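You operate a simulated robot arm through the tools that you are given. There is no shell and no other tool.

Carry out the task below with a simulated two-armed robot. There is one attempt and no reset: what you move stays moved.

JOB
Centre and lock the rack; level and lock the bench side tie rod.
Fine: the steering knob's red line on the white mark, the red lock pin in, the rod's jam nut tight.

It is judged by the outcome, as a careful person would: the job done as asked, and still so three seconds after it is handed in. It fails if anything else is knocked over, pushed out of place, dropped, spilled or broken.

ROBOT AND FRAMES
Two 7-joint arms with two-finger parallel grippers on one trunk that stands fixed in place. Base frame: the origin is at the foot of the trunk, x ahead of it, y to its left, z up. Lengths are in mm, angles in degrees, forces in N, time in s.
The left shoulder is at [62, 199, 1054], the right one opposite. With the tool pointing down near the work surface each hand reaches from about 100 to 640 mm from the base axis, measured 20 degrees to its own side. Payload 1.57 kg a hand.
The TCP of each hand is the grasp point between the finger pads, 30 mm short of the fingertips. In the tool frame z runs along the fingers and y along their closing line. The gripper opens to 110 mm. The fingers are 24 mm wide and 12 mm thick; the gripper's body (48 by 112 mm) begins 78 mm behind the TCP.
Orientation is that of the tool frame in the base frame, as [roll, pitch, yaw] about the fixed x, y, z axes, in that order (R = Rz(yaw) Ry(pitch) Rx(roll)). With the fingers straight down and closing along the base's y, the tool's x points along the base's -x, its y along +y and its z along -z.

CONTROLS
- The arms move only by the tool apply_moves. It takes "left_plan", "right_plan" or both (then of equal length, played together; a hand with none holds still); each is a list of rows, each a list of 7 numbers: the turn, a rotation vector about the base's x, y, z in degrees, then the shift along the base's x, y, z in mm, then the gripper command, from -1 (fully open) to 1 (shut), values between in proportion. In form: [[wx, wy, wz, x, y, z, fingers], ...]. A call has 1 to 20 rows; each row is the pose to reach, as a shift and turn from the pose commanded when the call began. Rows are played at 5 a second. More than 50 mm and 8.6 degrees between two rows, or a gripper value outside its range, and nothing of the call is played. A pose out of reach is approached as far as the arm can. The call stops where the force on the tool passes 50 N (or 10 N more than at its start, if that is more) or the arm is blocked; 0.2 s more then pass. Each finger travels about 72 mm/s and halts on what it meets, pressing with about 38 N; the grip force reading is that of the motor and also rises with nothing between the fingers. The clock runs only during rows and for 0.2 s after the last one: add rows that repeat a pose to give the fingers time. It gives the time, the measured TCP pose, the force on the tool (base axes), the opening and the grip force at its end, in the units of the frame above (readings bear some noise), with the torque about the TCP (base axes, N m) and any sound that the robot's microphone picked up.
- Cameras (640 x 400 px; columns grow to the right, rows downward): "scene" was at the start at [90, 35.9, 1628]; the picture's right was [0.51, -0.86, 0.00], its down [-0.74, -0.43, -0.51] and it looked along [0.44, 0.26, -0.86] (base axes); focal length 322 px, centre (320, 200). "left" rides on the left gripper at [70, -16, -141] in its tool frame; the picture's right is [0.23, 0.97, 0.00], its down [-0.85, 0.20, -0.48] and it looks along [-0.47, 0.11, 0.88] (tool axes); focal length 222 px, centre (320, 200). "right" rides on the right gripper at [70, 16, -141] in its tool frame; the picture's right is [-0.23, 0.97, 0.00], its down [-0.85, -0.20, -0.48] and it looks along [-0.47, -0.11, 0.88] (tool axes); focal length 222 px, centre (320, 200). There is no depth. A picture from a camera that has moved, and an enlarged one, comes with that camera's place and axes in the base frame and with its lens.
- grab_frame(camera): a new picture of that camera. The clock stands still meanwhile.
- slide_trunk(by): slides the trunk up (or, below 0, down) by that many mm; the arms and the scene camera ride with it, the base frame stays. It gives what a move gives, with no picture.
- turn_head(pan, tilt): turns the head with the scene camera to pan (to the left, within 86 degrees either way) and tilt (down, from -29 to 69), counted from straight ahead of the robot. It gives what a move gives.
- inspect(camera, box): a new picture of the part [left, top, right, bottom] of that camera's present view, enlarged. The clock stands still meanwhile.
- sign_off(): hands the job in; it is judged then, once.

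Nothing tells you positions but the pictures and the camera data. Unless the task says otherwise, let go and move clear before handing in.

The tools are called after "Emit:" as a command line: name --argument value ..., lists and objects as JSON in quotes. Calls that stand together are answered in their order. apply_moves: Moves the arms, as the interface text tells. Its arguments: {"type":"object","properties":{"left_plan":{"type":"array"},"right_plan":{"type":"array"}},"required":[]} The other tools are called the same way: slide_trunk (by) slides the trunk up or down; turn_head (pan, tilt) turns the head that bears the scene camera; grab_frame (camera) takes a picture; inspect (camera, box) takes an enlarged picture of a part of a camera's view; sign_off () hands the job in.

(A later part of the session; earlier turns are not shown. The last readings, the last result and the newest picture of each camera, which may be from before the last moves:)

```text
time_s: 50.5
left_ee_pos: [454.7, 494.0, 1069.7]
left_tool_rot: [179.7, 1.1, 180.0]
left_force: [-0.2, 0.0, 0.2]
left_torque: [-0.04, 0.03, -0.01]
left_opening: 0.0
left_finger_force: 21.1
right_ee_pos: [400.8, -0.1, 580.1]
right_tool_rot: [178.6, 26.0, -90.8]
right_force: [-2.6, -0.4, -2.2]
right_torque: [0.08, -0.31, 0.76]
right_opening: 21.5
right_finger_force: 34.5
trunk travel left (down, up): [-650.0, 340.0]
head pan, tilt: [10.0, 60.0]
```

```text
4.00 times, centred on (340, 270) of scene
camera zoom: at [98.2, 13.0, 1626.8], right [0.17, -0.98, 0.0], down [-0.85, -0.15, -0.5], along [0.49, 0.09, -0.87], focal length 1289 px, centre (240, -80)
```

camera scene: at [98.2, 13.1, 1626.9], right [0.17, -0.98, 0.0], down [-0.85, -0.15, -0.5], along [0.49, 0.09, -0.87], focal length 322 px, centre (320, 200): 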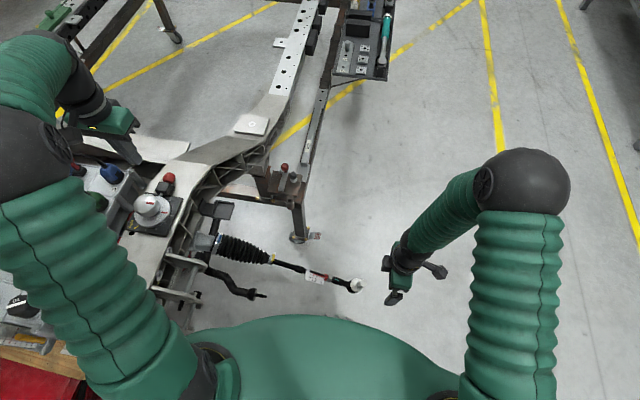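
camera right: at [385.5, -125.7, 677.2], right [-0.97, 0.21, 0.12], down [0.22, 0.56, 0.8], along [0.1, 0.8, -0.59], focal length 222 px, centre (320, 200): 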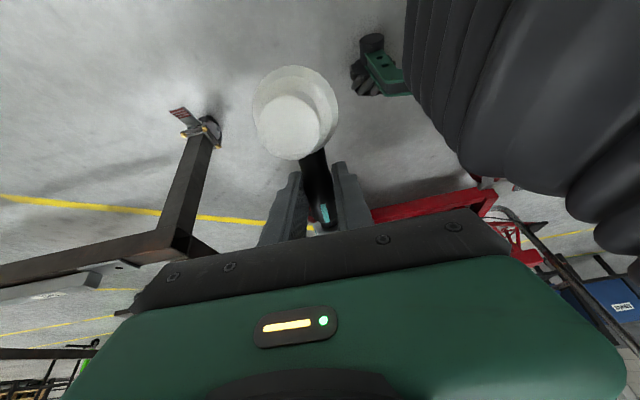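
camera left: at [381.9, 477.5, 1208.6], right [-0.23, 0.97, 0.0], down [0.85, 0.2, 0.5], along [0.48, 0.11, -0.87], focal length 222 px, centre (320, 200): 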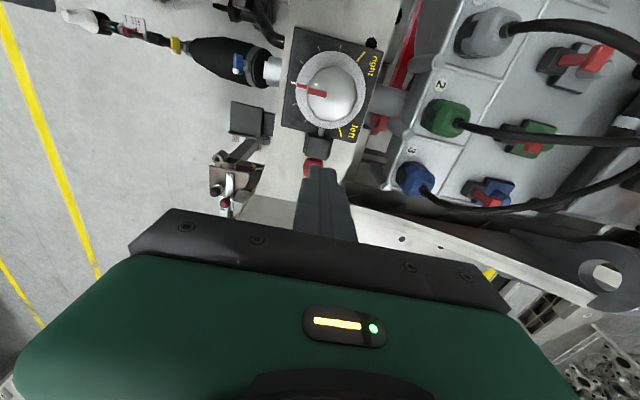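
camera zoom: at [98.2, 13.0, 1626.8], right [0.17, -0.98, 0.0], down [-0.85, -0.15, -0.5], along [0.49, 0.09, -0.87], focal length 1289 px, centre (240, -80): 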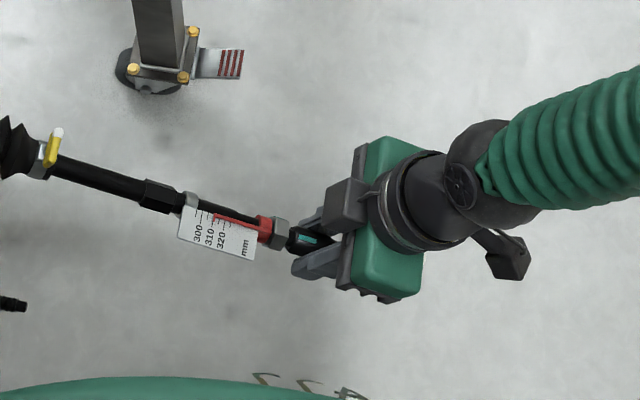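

Gripped (21.5 mm). Lifting along an arc about the estimated inner pivot (400, 365, 760), in small steps while watching the forces.

Emit:
apply_moves --right_plan '[[-2, 0, 0, 0, -6, 13, 1], [-4, 0, 0, 0, -11.6, 26, 1], [-4, 0, 0, 0, -11.6, 26, 1]]'

Emit:
inspect --camera "scene" --box '[200, 210, 420, 320]'

```text
time_s: 51.3
left_ee_pos: [456.6, 495.0, 1069.1]
left_tool_rot: [179.7, 1.3, 179.9]
left_force: [0.1, 0.9, -0.4]
left_torque: [-0.01, -0.01, 0.02]
left_opening: 0.1
left_finger_force: 21.3
right_ee_pos: [399.3, -12.3, 606.7]
right_tool_rot: [178.4, 21.9, -90.9]
right_force: [-11.4, 10.5, -13.6]
right_torque: [-0.68, -0.18, 0.59]
right_opening: 21.5
right_finger_force: 35.3
trunk travel left (down, up): [-650.0, 340.0]
head pan, tilt: [10.0, 60.0]
```

```text
2.91 times, centred on (310, 265) of scene
camera zoom: at [98.8, 16.1, 1626.7], right [0.17, -0.98, 0.0], down [-0.85, -0.15, -0.5], along [0.49, 0.08, -0.87], focal length 938 px, centre (349, 11)
```

zoom: 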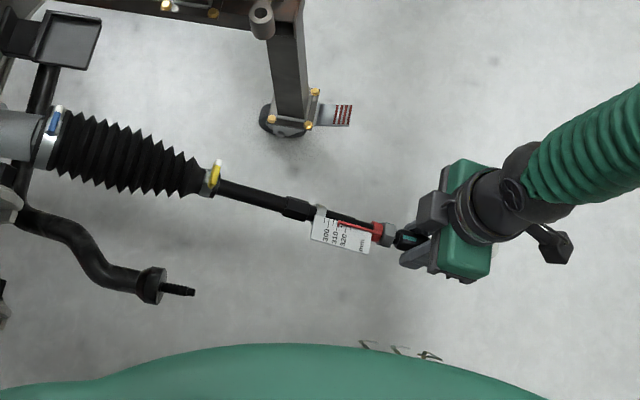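

The rod swings up; the readings show it pulling slightly toward +y and −x, so I'll reduce the outward motion a bit and go on.

Emit:
apply_moves --right_plan '[[-2, 0, 0, -1, -3.5, 13, 1], [-4, 0, 0, -2, -7, 26.5, 1], [-6, 0, 0, -2, -11, 40, 1], [-8, 0, 0, -2, -14.5, 54, 1], [-8, 0, 0, -2, -14.5, 54, 1]]'

Emit:
inspect --camera "scene" --box '[200, 210, 420, 320]'

```text
time_s: 52.5
left_ee_pos: [456.0, 494.6, 1068.4]
left_tool_rot: [179.8, 1.2, 180.0]
left_force: [0.4, -0.5, 0.1]
left_torque: [-0.03, 0.01, 0.03]
left_opening: 0.0
left_finger_force: 21.7
right_ee_pos: [401.6, -27.2, 660.8]
right_tool_rot: [178.8, 14.1, -90.7]
right_force: [-4.4, 5.6, -9.2]
right_torque: [-0.57, -0.08, 0.72]
right_opening: 21.9
right_finger_force: 34.4
trunk travel left (down, up): [-650.0, 340.0]
head pan, tilt: [10.0, 60.0]
```

```text
2.91 times, centred on (310, 265) of scene
camera zoom: at [99.3, 15.2, 1626.8], right [0.17, -0.98, 0.0], down [-0.85, -0.15, -0.5], along [0.49, 0.08, -0.87], focal length 938 px, centre (349, 11)
```

zoom: 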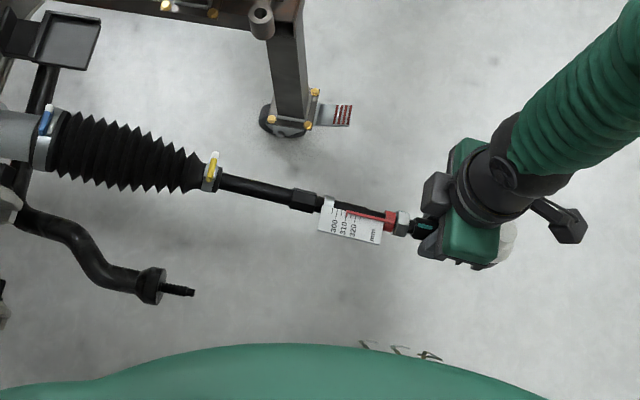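

Forces are low. Going up another 8°.

Emit:
apply_moves --right_plan '[[-2, 0, 0, 0, -2, 14, 1], [-4, 0, 0, -1, -4.5, 28, 1], [-6, 0, 0, -1, -6.3, 41.5, 1], [-8, 0, 0, -1, -7.5, 55, 1], [-8, 0, 0, -1, -7.5, 55, 1]]'

Emit:
inspect --camera "scene" --box '[200, 210, 420, 320]'

Emit:
grab_frame --camera "right"

Emit:
grab_frame --camera "left"

```text
time_s: 53.7
left_ee_pos: [457.7, 494.7, 1068.5]
left_tool_rot: [179.7, 1.1, 179.9]
left_force: [0.9, -0.4, -0.1]
left_torque: [0.02, 0.01, -0.05]
left_opening: 0.0
left_finger_force: 21.2
right_ee_pos: [399.8, -33.4, 716.1]
right_tool_rot: [179.0, 5.9, -90.9]
right_force: [6.6, 2.3, -11.0]
right_torque: [-0.61, -0.04, 0.54]
right_opening: 21.6
right_finger_force: 35.1
trunk travel left (down, up): [-650.0, 340.0]
head pan, tilt: [10.0, 60.0]
```

```text
2.91 times, centred on (310, 265) of scene
camera zoom: at [101.7, 14.3, 1626.6], right [0.17, -0.98, 0.0], down [-0.86, -0.15, -0.5], along [0.49, 0.09, -0.87], focal length 938 px, centre (349, 11)
```

zoom: 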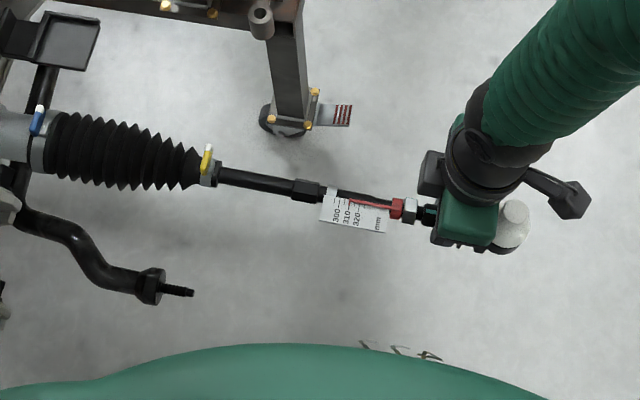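

```text
taken
camera right: at [385.2, -117.8, 849.3], right [-0.97, 0.24, 0.04], down [0.22, 0.8, 0.56], along [0.1, 0.55, -0.83], focal length 222 px, centre (320, 200)
```

right: 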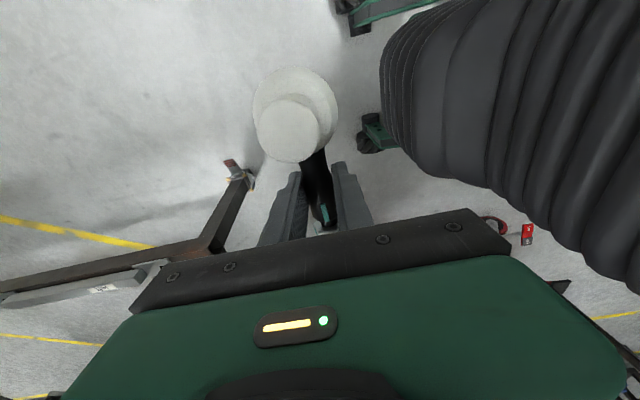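

```text
taken
camera left: at [384.4, 477.1, 1208.0], right [-0.23, 0.97, 0.0], down [0.85, 0.2, 0.5], along [0.48, 0.11, -0.87], focal length 222 px, centre (320, 200)
```

left: 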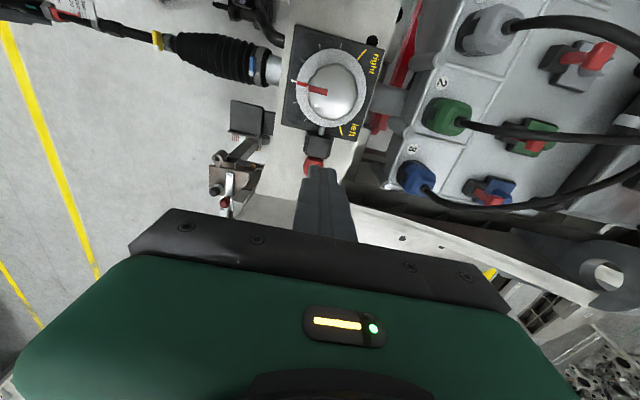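

Emit:
inspect --camera "left" --box '[0, 0, 280, 90]'

Emit:
inspect --camera "scene" --box '[240, 240, 360, 300]'

```text
2.29 times, centred on (140, 45) of left
camera zoom: at [384.4, 477.1, 1208.0], right [-0.23, 0.97, 0.0], down [0.85, 0.2, 0.5], along [0.48, 0.11, -0.87], focal length 508 px, centre (731, 554)
```

zoom: 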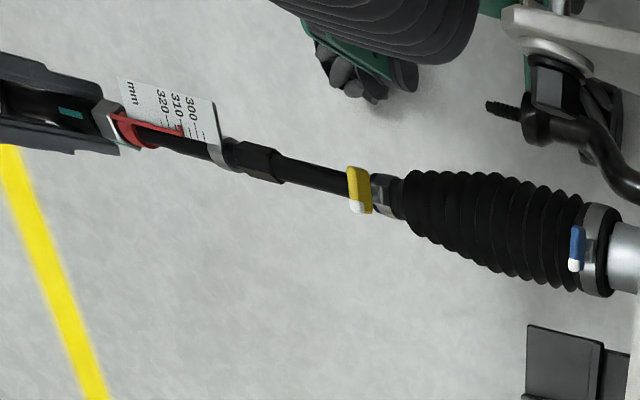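

```text
5.33 times, centred on (300, 270) of scene
camera zoom: at [101.7, 14.3, 1626.6], right [0.17, -0.98, 0.0], down [-0.86, -0.15, -0.5], along [0.49, 0.09, -0.87], focal length 1719 px, centre (427, -173)
```

zoom: 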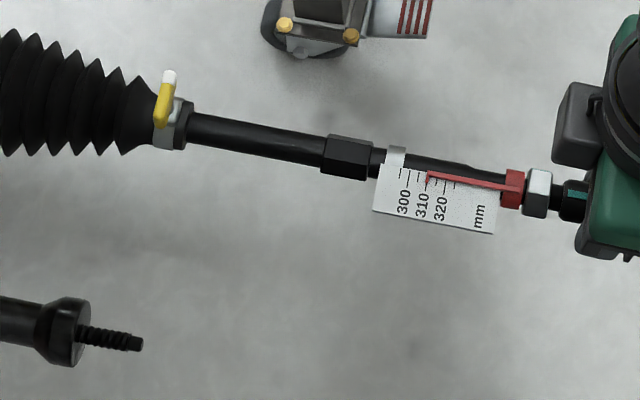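

Triangulating nut, hex and clamp gives a remaining droop of about 3° (pivot height ≈ 737). Lifting about 20 mm more and bringing the hand upright.

Emit:
apply_moves --right_plan '[[-2, 0, 0, 0, 0, 7, 1], [-4, 0, 0, 0, 0, 14, 1], [-5.9, 0, 0, 0, -0.5, 20.5, 1], [-5.9, 0, 0, 0, -0.5, 20.5, 1]]'

Emit:
inspect --camera "left" --box '[0, 0, 280, 90]'

Emit:
inspect --camera "scene" --box '[240, 240, 360, 300]'

```text
time_s: 54.7
left_ee_pos: [457.1, 494.3, 1068.5]
left_tool_rot: [179.7, 1.1, 179.9]
left_force: [0.7, -0.3, -0.3]
left_torque: [0.0, 0.0, -0.02]
left_opening: 0.0
left_finger_force: 21.6
right_ee_pos: [401.3, -33.7, 737.0]
right_tool_rot: [178.9, 0.1, -90.7]
right_force: [7.0, 2.4, -10.6]
right_torque: [0.65, -0.07, 0.79]
right_opening: 21.8
right_finger_force: 34.8
trunk travel left (down, up): [-650.0, 340.0]
head pan, tilt: [10.0, 60.0]
```

```text
2.29 times, centred on (140, 45) of left
camera zoom: at [384.2, 476.9, 1208.1], right [-0.23, 0.97, 0.0], down [0.85, 0.2, 0.5], along [0.48, 0.11, -0.87], focal length 508 px, centre (731, 554)
```

zoom: 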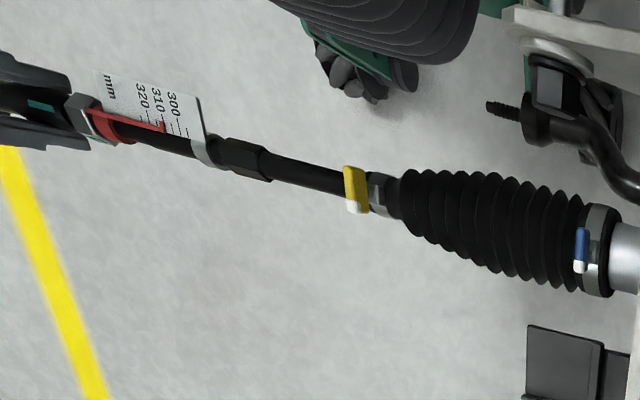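

```text
5.33 times, centred on (300, 270) of scene
camera zoom: at [101.4, 13.8, 1626.6], right [0.17, -0.98, 0.0], down [-0.86, -0.15, -0.5], along [0.49, 0.09, -0.87], focal length 1719 px, centre (427, -173)
```

zoom: 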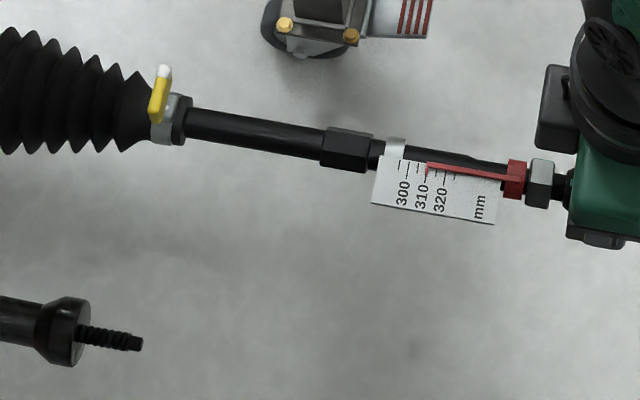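

Heights now agree within about 3 mm over 200 mm — nearly level. I'll open the fingers slightly to see whether the joint holds the rod by itself.

Emit:
apply_moves --right_plan '[[0, 0, 0, 0, 0, 0, 0.5], [0, 0, 0, 0, 0, 0, 0.2], [0, 0, 0, 0, 0, 0, 0.2], [0, 0, 0, 0, 0, 0, 0.2]]'

Emit:
inspect --camera "left" --box '[0, 0, 280, 90]'

Emit:
inspect --camera "scene" --box '[240, 240, 360, 300]'

```text
time_s: 55.7
left_ee_pos: [454.7, 493.9, 1069.4]
left_tool_rot: [179.7, 1.2, 179.9]
left_force: [-0.5, 0.7, -0.3]
left_torque: [-0.02, 0.02, 0.01]
left_opening: 0.0
left_finger_force: 21.7
right_ee_pos: [397.9, -33.9, 737.8]
right_tool_rot: [179.1, 0.1, -90.8]
right_force: [0.2, -0.4, 0.1]
right_torque: [-0.02, 0.02, -0.02]
right_opening: 43.8
right_finger_force: 0.0
trunk travel left (down, up): [-650.0, 340.0]
head pan, tilt: [10.0, 60.0]
```

```text
2.29 times, centred on (140, 45) of left
camera zoom: at [382.6, 476.8, 1208.7], right [-0.23, 0.97, 0.0], down [0.84, 0.2, 0.5], along [0.48, 0.11, -0.87], focal length 508 px, centre (731, 554)
```

zoom: 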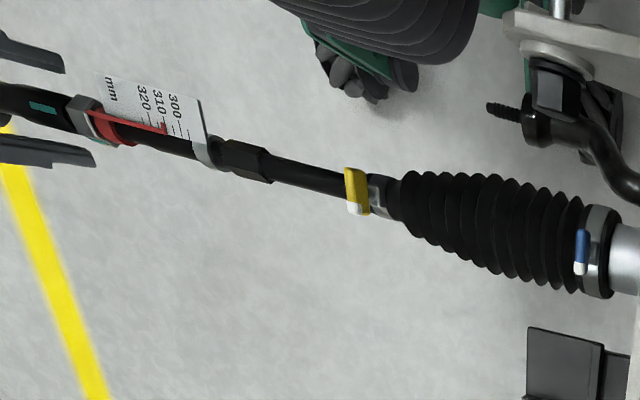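

```text
5.33 times, centred on (300, 270) of scene
camera zoom: at [98.0, 13.8, 1626.8], right [0.17, -0.98, 0.0], down [-0.85, -0.15, -0.5], along [0.49, 0.09, -0.87], focal length 1719 px, centre (427, -173)
```

zoom: 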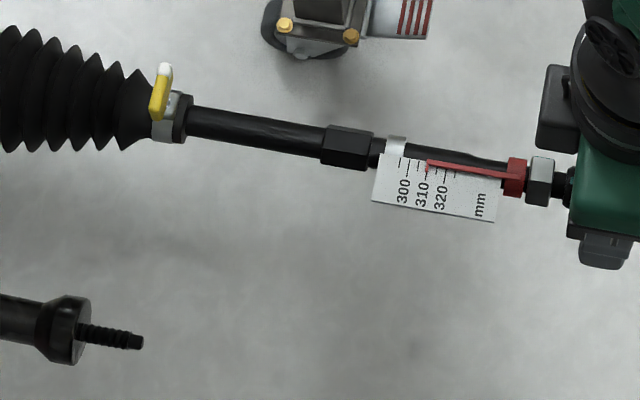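

The rod stays up on its own. Now I'll open, lift the right hand and look closely at the nut's flats and teal marks.

Emit:
apply_moves --right_plan '[[0, 0, 0, 0, 0, 0, -1], [0, 0, 0, 0, 0, 10, -1], [0, 0, 0, 0, 0, 50, -1], [0, 0, 0, 0, 10, 90, -1], [0, 0, 0, 0, 40, 105, -1], [0, 0, 0, 0, 60, 105, -1]]'

Emit:
grab_frame --camera "right"

Emit:
inspect --camera "scene" --box '[310, 245, 390, 295]'

```text
time_s: 57.1
left_ee_pos: [455.3, 496.0, 1069.2]
left_tool_rot: [179.8, 1.2, 180.0]
left_force: [0.2, 0.1, 0.2]
left_torque: [0.0, 0.05, -0.01]
left_opening: 0.0
left_finger_force: 21.4
right_ee_pos: [398.1, 28.7, 842.2]
right_tool_rot: [178.9, -0.1, -90.7]
right_force: [-0.4, -0.2, 0.0]
right_torque: [-0.02, 0.04, -0.01]
right_opening: 109.9
right_finger_force: 0.1
trunk travel left (down, up): [-650.0, 340.0]
head pan, tilt: [10.0, 60.0]
```

```text
taken
camera right: at [382.6, -40.3, 983.9], right [-0.97, 0.24, 0.02], down [0.22, 0.85, 0.47], along [0.1, 0.47, -0.88], focal length 222 px, centre (320, 200)
```

right: 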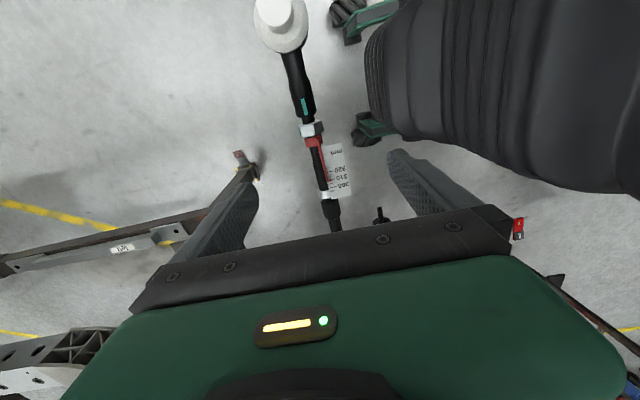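

```text
8.00 times, centred on (350, 270) of scene
camera zoom: at [98.4, 16.0, 1626.8], right [0.17, -0.98, 0.0], down [-0.85, -0.15, -0.5], along [0.49, 0.08, -0.87], focal length 2578 px, centre (80, -360)
```

zoom: 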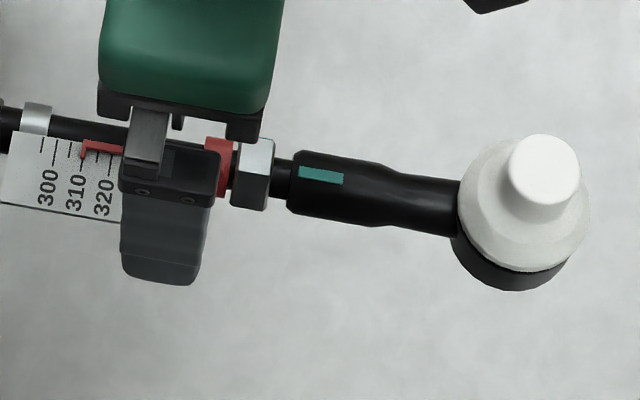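

Emit:
inspect --camera "right" --box '[260, 80, 360, 170]'

Emit:
inspect --camera "right" --box '[290, 110, 335, 150]'

Emit:
inspect --camera "scene" --box '[330, 255, 360, 275]'

Emit:
inspect --camera "left" --box '[0, 20, 100, 80]'

```text
4.44 times, centred on (310, 125) of right
camera zoom: at [382.6, -40.3, 983.9], right [-0.97, 0.24, 0.02], down [0.22, 0.85, 0.47], along [0.1, 0.47, -0.88], focal length 987 px, centre (364, 533)
```

zoom: 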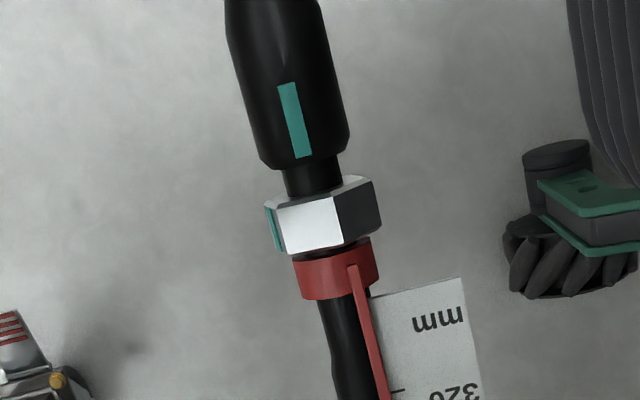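

```text
10.00 times, centred on (312, 130) of right
camera zoom: at [382.6, -40.3, 983.9], right [-0.97, 0.24, 0.02], down [0.22, 0.85, 0.47], along [0.1, 0.47, -0.88], focal length 2221 px, centre (395, 900)
```

zoom: 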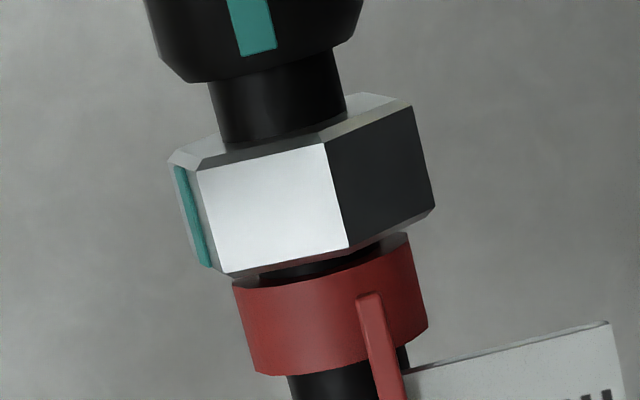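

```text
16.00 times, centred on (345, 265) of scene
camera zoom: at [98.4, 16.0, 1626.8], right [0.17, -0.98, 0.0], down [-0.85, -0.15, -0.5], along [0.49, 0.08, -0.87], focal length 5157 px, centre (-80, -840)
```

zoom: 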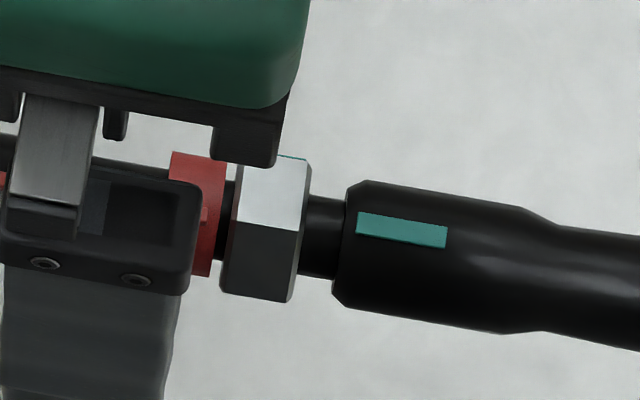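

```text
6.40 times, centred on (50, 50) of left
camera zoom: at [382.9, 478.2, 1208.1], right [-0.23, 0.97, 0.0], down [0.85, 0.2, 0.5], along [0.48, 0.11, -0.87], focal length 1422 px, centre (2048, 1160)
```

zoom: 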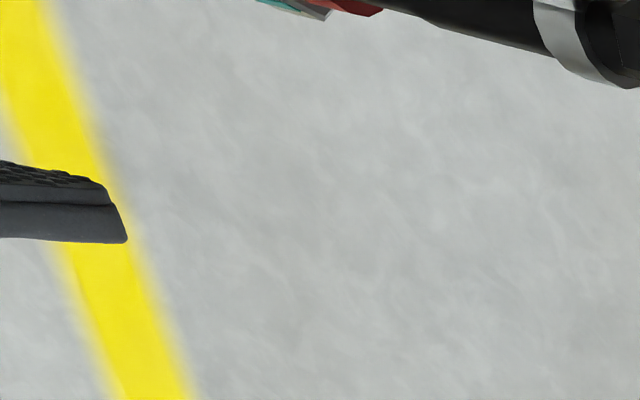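

The nut's teal flat faces about 18° above +x while the rod-end mark is on top, so tightening is a turn about −y (top toward the robot). I'll lean the right hand 42° over to +x so the pads match a pair of flats, at a standoff first to test reach.

Emit:
apply_moves --right_plan '[[0, 7, 0, 12, -5, 0, -1], [0, 14, 0, 25, -10, 0, -1], [0, 21, 0, 37, -15, 0, -1], [0, 28, 0, 50, -20, 0, -1], [0, 35, 0, 62, -25, -10, -1], [0, 42, 0, 74, -30.7, -20, -1]]'

Emit:
grab_frame --camera "right"

Emit:
grab_frame --camera "scene"

```text
time_s: 58.5
left_ee_pos: [456.4, 495.5, 1068.7]
left_tool_rot: [179.7, 1.2, 179.9]
left_force: [-0.6, -0.1, 0.4]
left_torque: [-0.04, -0.02, -0.01]
left_opening: 0.0
left_finger_force: 21.2
right_ee_pos: [472.5, -2.2, 824.0]
right_tool_rot: [138.1, -0.4, -90.6]
right_force: [0.2, -0.3, 0.3]
right_torque: [0.01, 0.02, 0.0]
right_opening: 110.1
right_finger_force: 0.0
trunk travel left (down, up): [-650.0, 340.0]
head pan, tilt: [10.0, 60.0]
```

```text
taken
camera right: at [553.8, -72.0, 940.5], right [-0.72, 0.24, 0.65], down [0.48, 0.85, 0.22], along [-0.5, 0.47, -0.73], focal length 222 px, centre (320, 200)
```

right: 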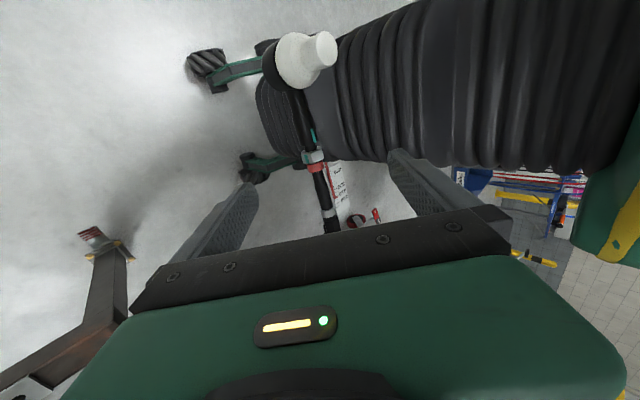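

```text
taken
camera scene: at [100.4, 14.1, 1626.8], right [0.17, -0.98, 0.0], down [-0.85, -0.15, -0.5], along [0.49, 0.09, -0.87], focal length 322 px, centre (320, 200)
```

scene: 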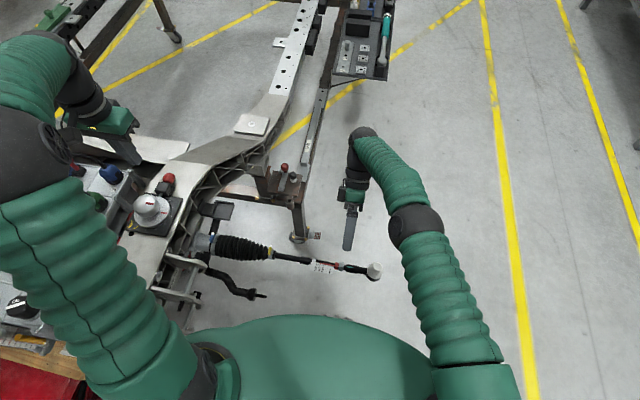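

Emit:
inspect --camera "right" --box '[280, 120, 350, 190]'

Emit:
inspect --camera "scene" --box '[310, 235, 400, 295]'

```text
5.71 times, centred on (315, 155) of right
camera zoom: at [553.8, -72.0, 940.5], right [-0.72, 0.24, 0.65], down [0.48, 0.85, 0.22], along [-0.5, 0.47, -0.73], focal length 1269 px, centre (349, 457)
```

zoom: 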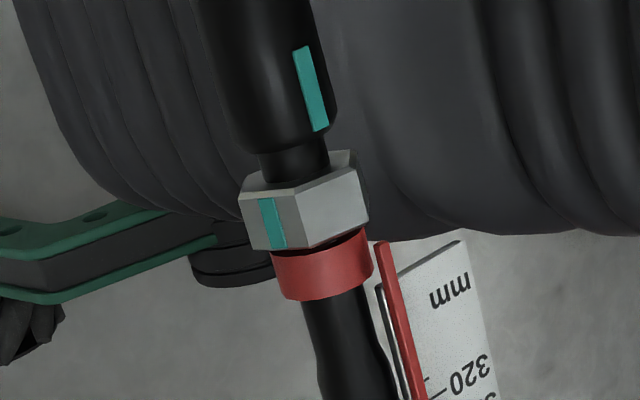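

```text
6.67 times, centred on (355, 265) of scene
camera zoom: at [100.4, 14.1, 1626.8], right [0.17, -0.98, 0.0], down [-0.85, -0.15, -0.5], along [0.49, 0.09, -0.87], focal length 2149 px, centre (87, -233)
```

zoom: 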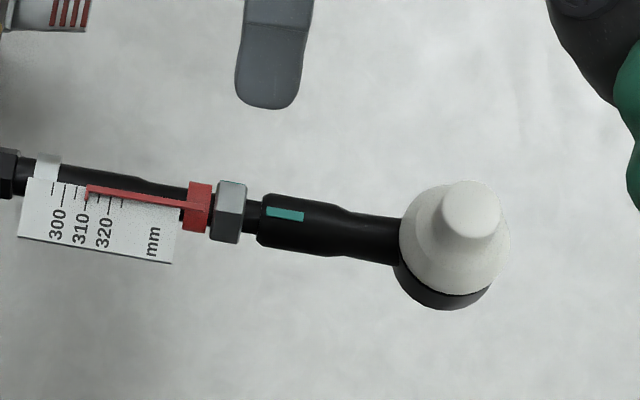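

The pads line up with a pair of flats (a nut edge faces the palm). Advancing onto the nut.

Emit:
apply_moves --right_plan '[[0, 0, 0, -25, 0, -29, -1], [0, 0, 0, -50, 0, -58, -1], [0, 0, 0, -66, 0, -77, -1], [0, 0, 0, -74, 0, -86.5, -1], [0, 0, 0, -74, 0, -86.5, -1]]'

Emit:
grab_frame --camera "right"

Emit:
inspect --camera "right" --box '[240, 100, 400, 240]'

Emit:
inspect --camera "scene" --box '[310, 235, 400, 295]'

```text
time_s: 59.7
left_ee_pos: [456.0, 494.9, 1069.3]
left_tool_rot: [179.7, 1.1, 179.8]
left_force: [-0.8, 0.4, 1.2]
left_torque: [-0.02, 0.01, 0.0]
left_opening: 0.2
left_finger_force: 21.7
right_ee_pos: [399.4, -6.9, 737.9]
right_tool_rot: [137.0, -0.6, -90.6]
right_force: [0.5, 0.2, 0.5]
right_torque: [0.03, 0.04, -0.02]
right_opening: 110.0
right_finger_force: 0.1
trunk travel left (down, up): [-650.0, 340.0]
head pan, tilt: [10.0, 60.0]
```

```text
taken
camera right: at [483.0, -76.0, 852.5], right [-0.71, 0.24, 0.66], down [0.48, 0.85, 0.21], along [-0.51, 0.47, -0.72], focal length 222 px, centre (320, 200)
```

right: 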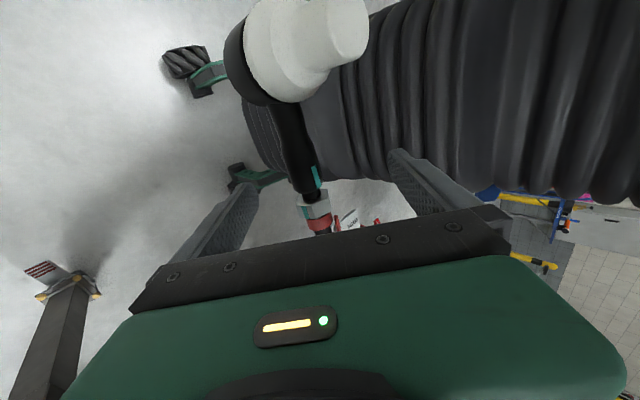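

```text
2.86 times, centred on (320, 170) of right
camera zoom: at [483.0, -76.0, 852.5], right [-0.71, 0.24, 0.66], down [0.48, 0.85, 0.21], along [-0.51, 0.47, -0.72], focal length 635 px, centre (320, 286)
```

zoom: 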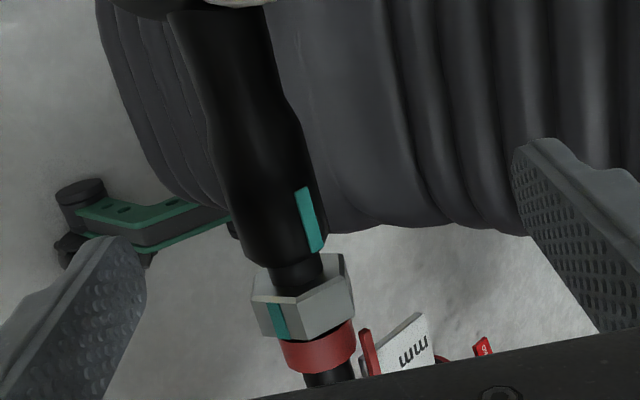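

```text
6.67 times, centred on (355, 265) of scene
camera zoom: at [98.8, 13.8, 1626.8], right [0.17, -0.98, 0.0], down [-0.85, -0.15, -0.5], along [0.49, 0.09, -0.87], focal length 2149 px, centre (87, -233)
```

zoom: 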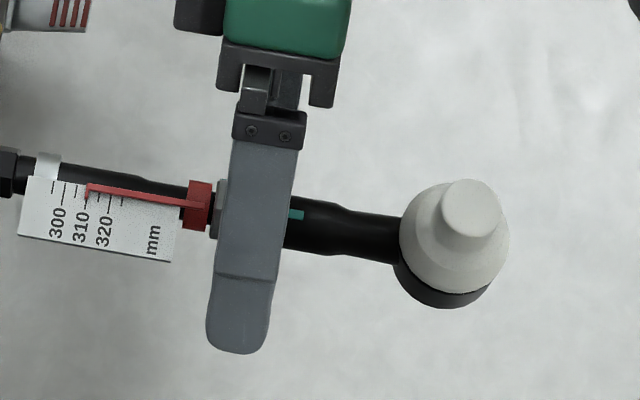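

The hand sits a few mm outboard; I'll shift +4 mm in y so the pads fully cover the nut, then close gently.

Emit:
apply_moves --right_plan '[[0, 0, 0, -1, 4.5, -1, -1], [0, 0, 0, -1, 4.5, -1, -1], [0, 0, 0, -1, 4.5, -1, 0], [0, 0, 0, -1, 4.5, -1, 0.35], [0, 0, 0, -1, 4.5, -1, 0.35]]'

Emit:
inspect --camera "right" --box '[240, 100, 400, 240]'

Emit:
inspect --camera "scene" --box '[310, 235, 400, 295]'

```text
time_s: 60.9
left_ee_pos: [455.1, 495.0, 1068.9]
left_tool_rot: [179.6, 1.2, 179.9]
left_force: [-0.5, 0.5, 0.5]
left_torque: [0.01, -0.02, 0.02]
left_opening: 0.1
left_finger_force: 21.2
right_ee_pos: [398.1, -1.2, 736.2]
right_tool_rot: [137.0, -0.5, -90.6]
right_force: [0.6, 0.8, -2.0]
right_torque: [0.05, -0.01, 0.0]
right_opening: 37.2
right_finger_force: 0.2
trunk travel left (down, up): [-650.0, 340.0]
head pan, tilt: [10.0, 60.0]
```

```text
2.86 times, centred on (320, 170) of right
camera zoom: at [482.7, -71.1, 850.2], right [-0.71, 0.24, 0.66], down [0.48, 0.85, 0.21], along [-0.51, 0.47, -0.72], focal length 635 px, centre (320, 286)
```

zoom: 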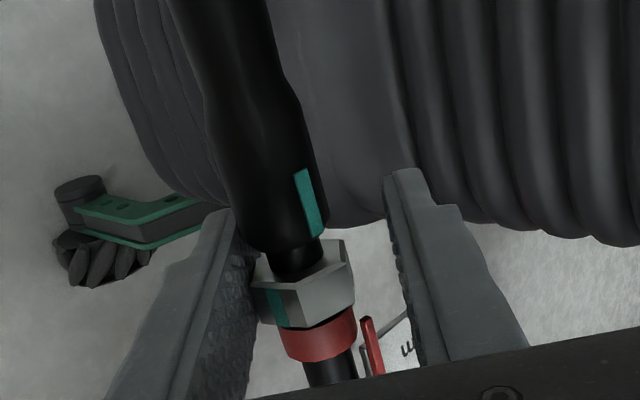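

```text
6.67 times, centred on (355, 265) of scene
camera zoom: at [99.3, 13.9, 1626.7], right [0.17, -0.98, 0.0], down [-0.85, -0.15, -0.5], along [0.49, 0.09, -0.87], focal length 2149 px, centre (87, -233)
```

zoom: 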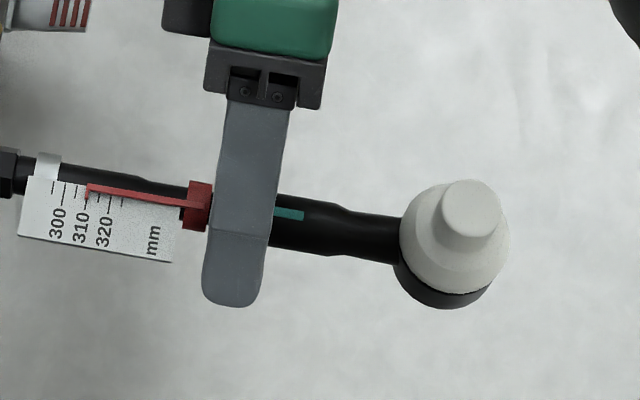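

The nut is nearer the lower finger, so I'll shift about 4 mm along the closing line, then close fully.

Emit:
apply_moves --right_plan '[[0, 0, 0, 1.5, 0, -1.5, 0.35], [0, 0, 0, 3, 0, -2.8, 0.35], [0, 0, 0, 3, 0, -2.8, 0.7], [0, 0, 0, 3, 0, -2.8, 1], [0, 0, 0, 3, 0, -2.8, 1]]'

Emit:
inspect --camera "right" --box '[240, 100, 400, 240]'

Emit:
inspect --camera "scene" --box '[230, 235, 400, 295]'

```text
time_s: 62.1
left_ee_pos: [456.9, 494.3, 1068.8]
left_tool_rot: [179.6, 1.1, 179.9]
left_force: [0.2, 0.2, 0.2]
left_torque: [0.02, 0.03, 0.0]
left_opening: 0.0
left_finger_force: 21.1
right_ee_pos: [403.8, -2.5, 731.3]
right_tool_rot: [137.0, -0.6, -90.6]
right_force: [7.3, 1.4, -14.8]
right_torque: [0.18, -0.11, 0.31]
right_opening: 24.8
right_finger_force: 36.5
trunk travel left (down, up): [-650.0, 340.0]
head pan, tilt: [10.0, 60.0]
```

```text
2.86 times, centred on (320, 170) of right
camera zoom: at [487.0, -70.5, 846.1], right [-0.71, 0.24, 0.66], down [0.48, 0.85, 0.21], along [-0.52, 0.47, -0.72], focal length 635 px, centre (320, 286)
```

zoom: 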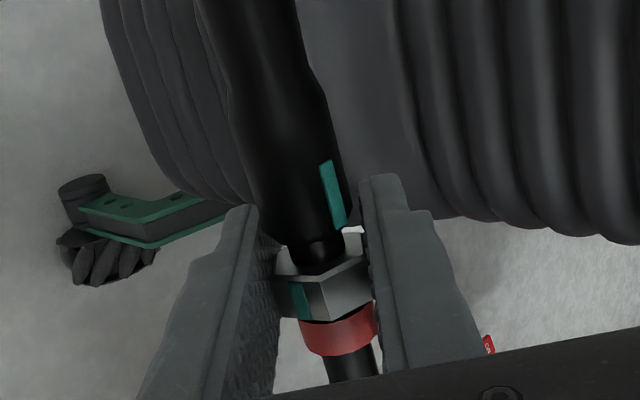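

```text
3.76 times, centred on (315, 265) of scene
camera zoom: at [102.8, 14.1, 1626.3], right [0.17, -0.98, 0.0], down [-0.86, -0.15, -0.5], along [0.49, 0.09, -0.87], focal length 1213 px, centre (339, -45)
```

zoom: 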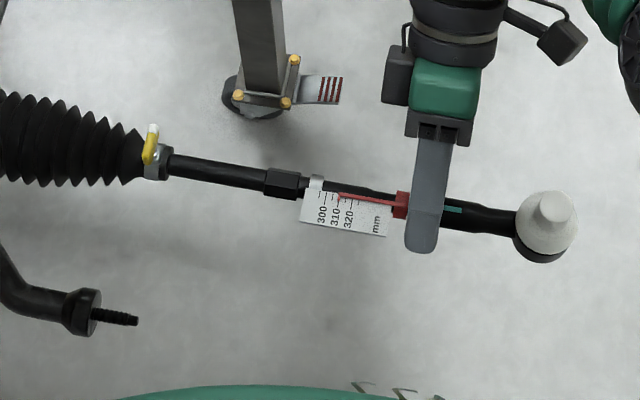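

Gripped across the flats (24.8 mm). I'll relax the small offset and turn the first 14° about −y, watching the forces.

Emit:
apply_moves --right_plan '[[0, 0, 0, 2, 0, -1.5, 1], [0, -4, 0, 2, 0, -1.5, 1], [0, -8, 0, 2, 0, -1.5, 1], [0, -12, 0, 2, 0, -1.5, 1], [0, -16, 0, 2, 0, -1.5, 1]]'

Emit:
inspect --camera "right" --box '[240, 100, 400, 240]'

Emit:
inspect --camera "scene" --box '[230, 235, 400, 295]'

```text
time_s: 63.3
left_ee_pos: [454.4, 495.2, 1069.4]
left_tool_rot: [179.7, 1.2, 179.9]
left_force: [0.4, -0.2, 0.1]
left_torque: [-0.02, 0.0, -0.02]
left_opening: 0.0
left_finger_force: 21.2
right_ee_pos: [403.2, -0.2, 731.6]
right_tool_rot: [153.1, -0.3, -90.6]
right_force: [0.8, -2.2, 2.8]
right_torque: [1.08, 0.08, -0.13]
right_opening: 24.4
right_finger_force: 37.1
trunk travel left (down, up): [-650.0, 340.0]
head pan, tilt: [10.0, 60.0]
```

```text
2.86 times, centred on (320, 170) of right
camera zoom: at [450.9, -70.2, 864.6], right [-0.86, 0.24, 0.44], down [0.41, 0.85, 0.33], along [-0.3, 0.47, -0.83], focal length 635 px, centre (320, 286)
```

zoom: 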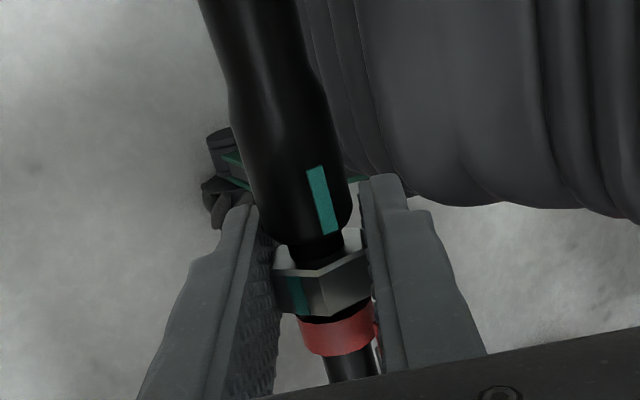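

```text
3.76 times, centred on (315, 265) of scene
camera zoom: at [98.1, 12.8, 1626.8], right [0.17, -0.98, 0.0], down [-0.85, -0.15, -0.5], along [0.49, 0.09, -0.87], focal length 1213 px, centre (339, -45)
```

zoom: 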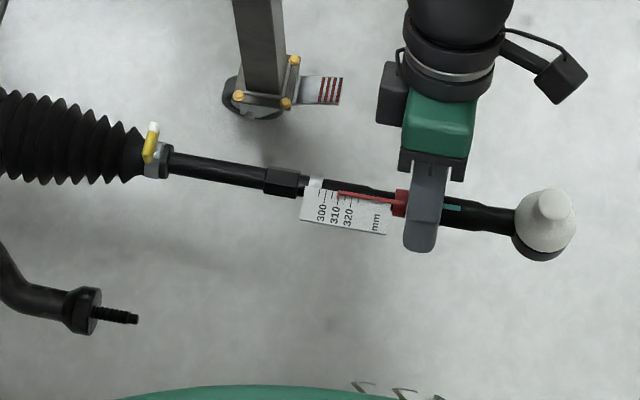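

The nut turns freely and the teal marks are converging. Continuing the turn.

Emit:
apply_moves --right_plan '[[0, -6, 0, 0, 0, 0, 1], [0, -12, 0, 0, 0, 0, 1], [0, -18, 0, 0, 0, 0, 1], [0, -24, 0, 0, 0, 0, 1], [0, -28, 0, 0, 0, 0, 1]]'

Emit:
inspect --camera "right" --box '[240, 100, 400, 240]'

Emit:
inspect --camera "scene" --box '[230, 235, 400, 295]'

```text
time_s: 64.5
left_ee_pos: [455.1, 495.0, 1069.5]
left_tool_rot: [179.8, 1.3, 179.9]
left_force: [-0.3, 0.5, 0.7]
left_torque: [0.0, 0.02, 0.0]
left_opening: 0.1
left_finger_force: 21.3
right_ee_pos: [399.8, 0.2, 730.7]
right_tool_rot: [-179.2, -0.2, -90.8]
right_force: [-14.4, -0.3, -10.2]
right_torque: [-0.37, 0.05, 0.07]
right_opening: 24.8
right_finger_force: 36.4
trunk travel left (down, up): [-650.0, 340.0]
head pan, tilt: [10.0, 60.0]
```

```text
2.86 times, centred on (320, 170) of right
camera zoom: at [380.7, -69.7, 871.9], right [-0.97, 0.24, -0.01], down [0.2, 0.85, 0.48], along [0.13, 0.46, -0.88], focal length 635 px, centre (320, 286)
```

zoom: 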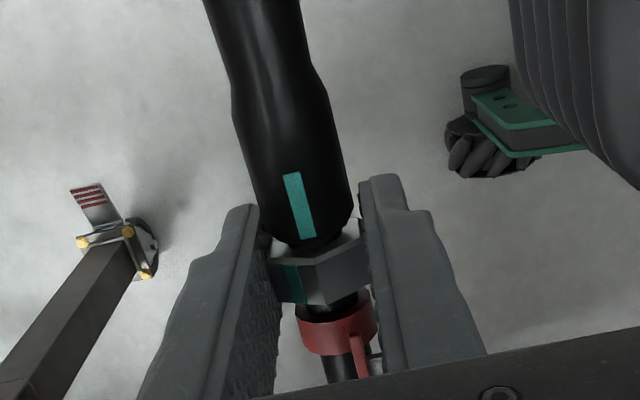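

```text
3.76 times, centred on (315, 265) of scene
camera zoom: at [96.4, 14.3, 1626.7], right [0.17, -0.98, 0.0], down [-0.85, -0.15, -0.5], along [0.49, 0.09, -0.87], focal length 1213 px, centre (339, -45)
```

zoom: 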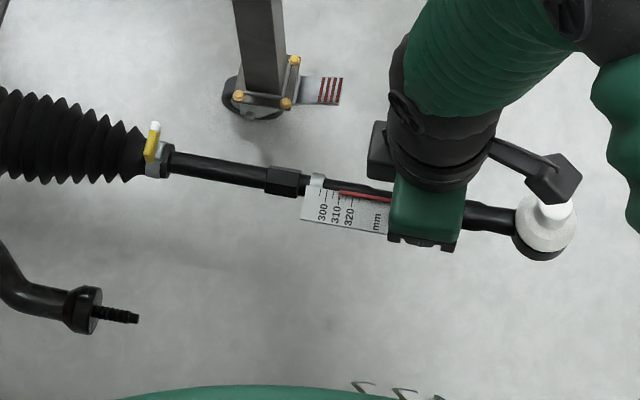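

The nut is advancing toward the rod end and the marks are nearly in line. I'll relax the side load and keep turning.

Emit:
apply_moves --right_plan '[[0, -4, 0, -2, -0.5, -1, 1], [0, -8, 0, -2, -0.5, -1, 1], [0, -12, 0, -2, -1, -1, 1], [0, -16, 0, -2, -1, -1, 1]]'

Emit:
inspect --camera "right" --box '[240, 100, 400, 240]'

Emit:
inspect --camera "scene" --box '[230, 235, 400, 295]'

```text
time_s: 65.0
left_ee_pos: [453.6, 497.5, 1069.6]
left_tool_rot: [179.9, 1.4, 179.9]
left_force: [0.0, -0.1, 0.9]
left_torque: [0.03, 0.02, -0.01]
left_opening: 0.1
left_finger_force: 21.2
right_ee_pos: [399.6, -6.1, 730.9]
right_tool_rot: [-174.3, 0.8, -92.9]
right_force: [-14.7, 12.0, 4.4]
right_torque: [-0.49, 0.02, 0.18]
right_opening: 25.1
right_finger_force: 37.1
trunk travel left (down, up): [-650.0, 340.0]
head pan, tilt: [10.0, 60.0]
stopped in row 2 (right hand): the force on the tool passed its limit at 65 N (the readings are from after the stop); the commanded pose is now the measured one
```

```text
2.86 times, centred on (320, 170) of right
camera zoom: at [365.3, -75.9, 869.2], right [-0.96, 0.28, -0.09], down [0.2, 0.84, 0.51], along [0.22, 0.47, -0.86], focal length 635 px, centre (320, 286)
```

zoom: 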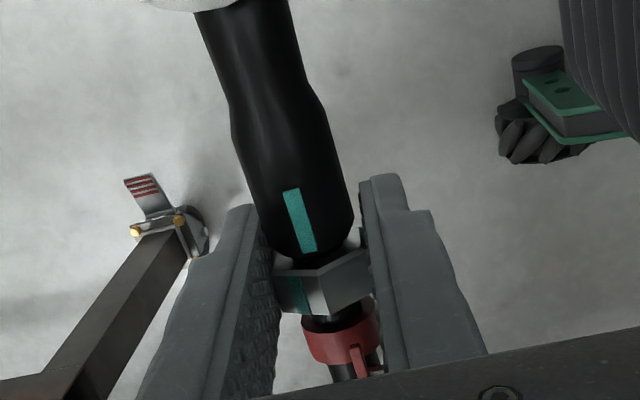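

```text
3.76 times, centred on (315, 265) of scene
camera zoom: at [93.9, 23.1, 1627.4], right [0.17, -0.98, 0.01], down [-0.85, -0.15, -0.5], along [0.49, 0.08, -0.87], focal length 1213 px, centre (339, -45)
```

zoom: 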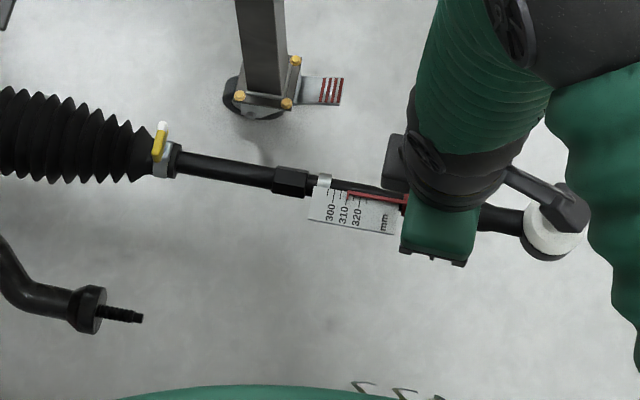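

A jerk stopped the move: the arm is near a limit in that lean, with the nut turned about 48° and advancing properly. I'll open, back straight off and check the rod before taking a fresh grip.

Emit:
apply_moves --right_plan '[[0, 0, 0, 0, 0, 0, 0.3], [0, 0, 0, 0, 0, 0, -0.5], [0, 0, 0, 0, 0, 0, -1], [0, 0, 0, -1, 0, 15, -1], [0, 0, 0, -3, 0, 40, -1], [0, 5, 0, 0, 0, 80, -1], [0, 10, 0, 5, 10, 105, -1]]'

Emit:
grab_frame --camera "right"

Emit:
inspect --camera "scene" --box '[230, 235, 400, 295]'

Emit:
inspect --camera "left" --box '[0, 0, 280, 90]'

```text
time_s: 66.6
left_ee_pos: [455.6, 493.4, 1070.6]
left_tool_rot: [179.7, 1.2, 179.9]
left_force: [-0.7, -0.5, 0.0]
left_torque: [-0.01, 0.05, 0.03]
left_opening: 0.0
left_finger_force: 21.4
right_ee_pos: [404.7, -0.2, 833.7]
right_tool_rot: [175.6, 0.2, -92.9]
right_force: [0.4, 0.7, -0.5]
right_torque: [0.02, 0.02, 0.01]
right_opening: 110.1
right_finger_force: 0.0
trunk travel left (down, up): [-650.0, 340.0]
head pan, tilt: [10.0, 60.0]
```

```text
taken
camera right: at [396.7, -69.8, 974.2], right [-0.96, 0.28, 0.08], down [0.28, 0.84, 0.47], along [0.06, 0.47, -0.88], focal length 222 px, centre (320, 200)
```

right: 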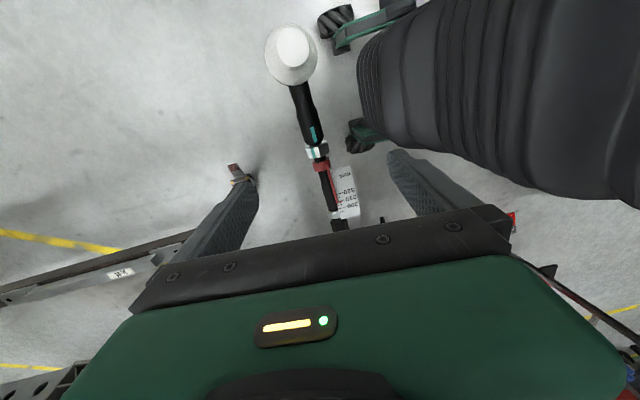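

```text
3.76 times, centred on (315, 265) of scene
camera zoom: at [99.4, 13.8, 1626.9], right [0.17, -0.98, 0.0], down [-0.85, -0.15, -0.5], along [0.49, 0.09, -0.87], focal length 1213 px, centre (339, -45)
```

zoom: 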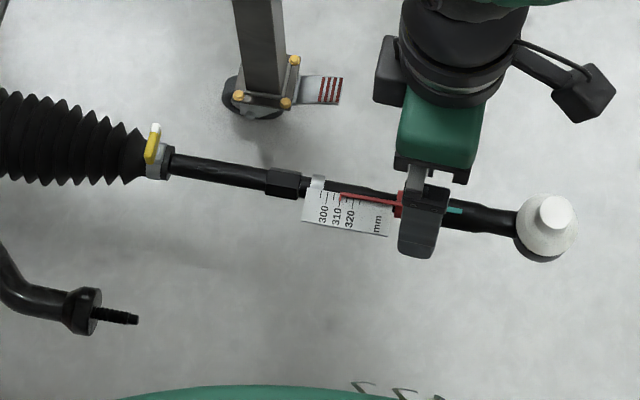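

```text
2.29 times, centred on (140, 45) of left
camera zoom: at [382.8, 475.8, 1209.2], right [-0.23, 0.97, 0.0], down [0.85, 0.19, 0.5], along [0.48, 0.11, -0.87], focal length 508 px, centre (731, 554)
```

zoom: 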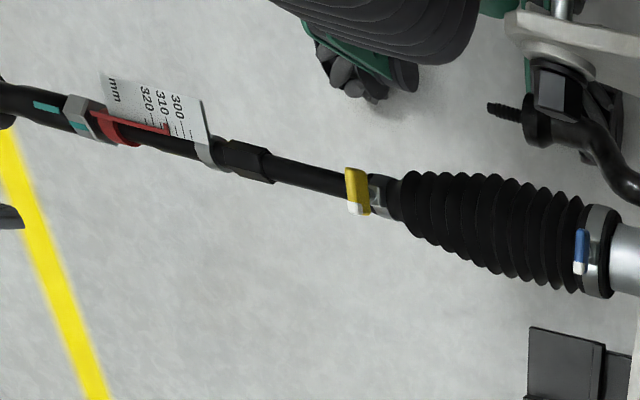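

Emit:
inspect --camera "right" --box '[285, 115, 345, 175]'

Emit:
inspect --camera "left" --box '[0, 25, 80, 75]'

```text
6.67 times, centred on (315, 145) of right
camera zoom: at [396.7, -69.8, 974.2], right [-0.96, 0.28, 0.08], down [0.28, 0.84, 0.47], along [0.06, 0.47, -0.88], focal length 1481 px, centre (353, 567)
```

zoom: 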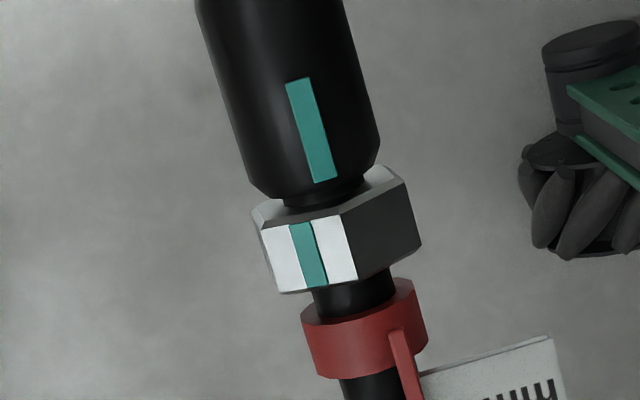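

```text
8.00 times, centred on (40, 50) of left
camera zoom: at [382.8, 475.8, 1209.2], right [-0.23, 0.97, 0.0], down [0.85, 0.19, 0.5], along [0.48, 0.11, -0.87], focal length 1777 px, centre (2560, 1400)
```

zoom: 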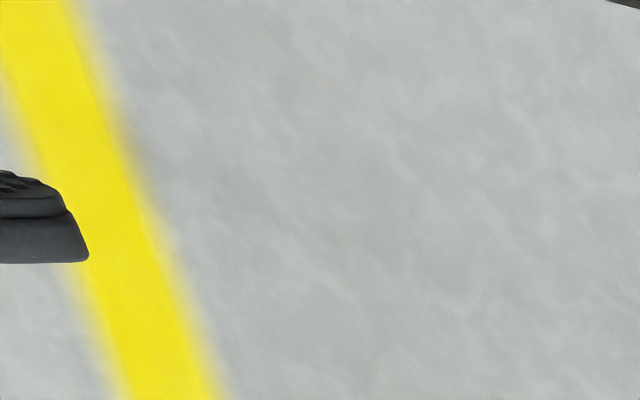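

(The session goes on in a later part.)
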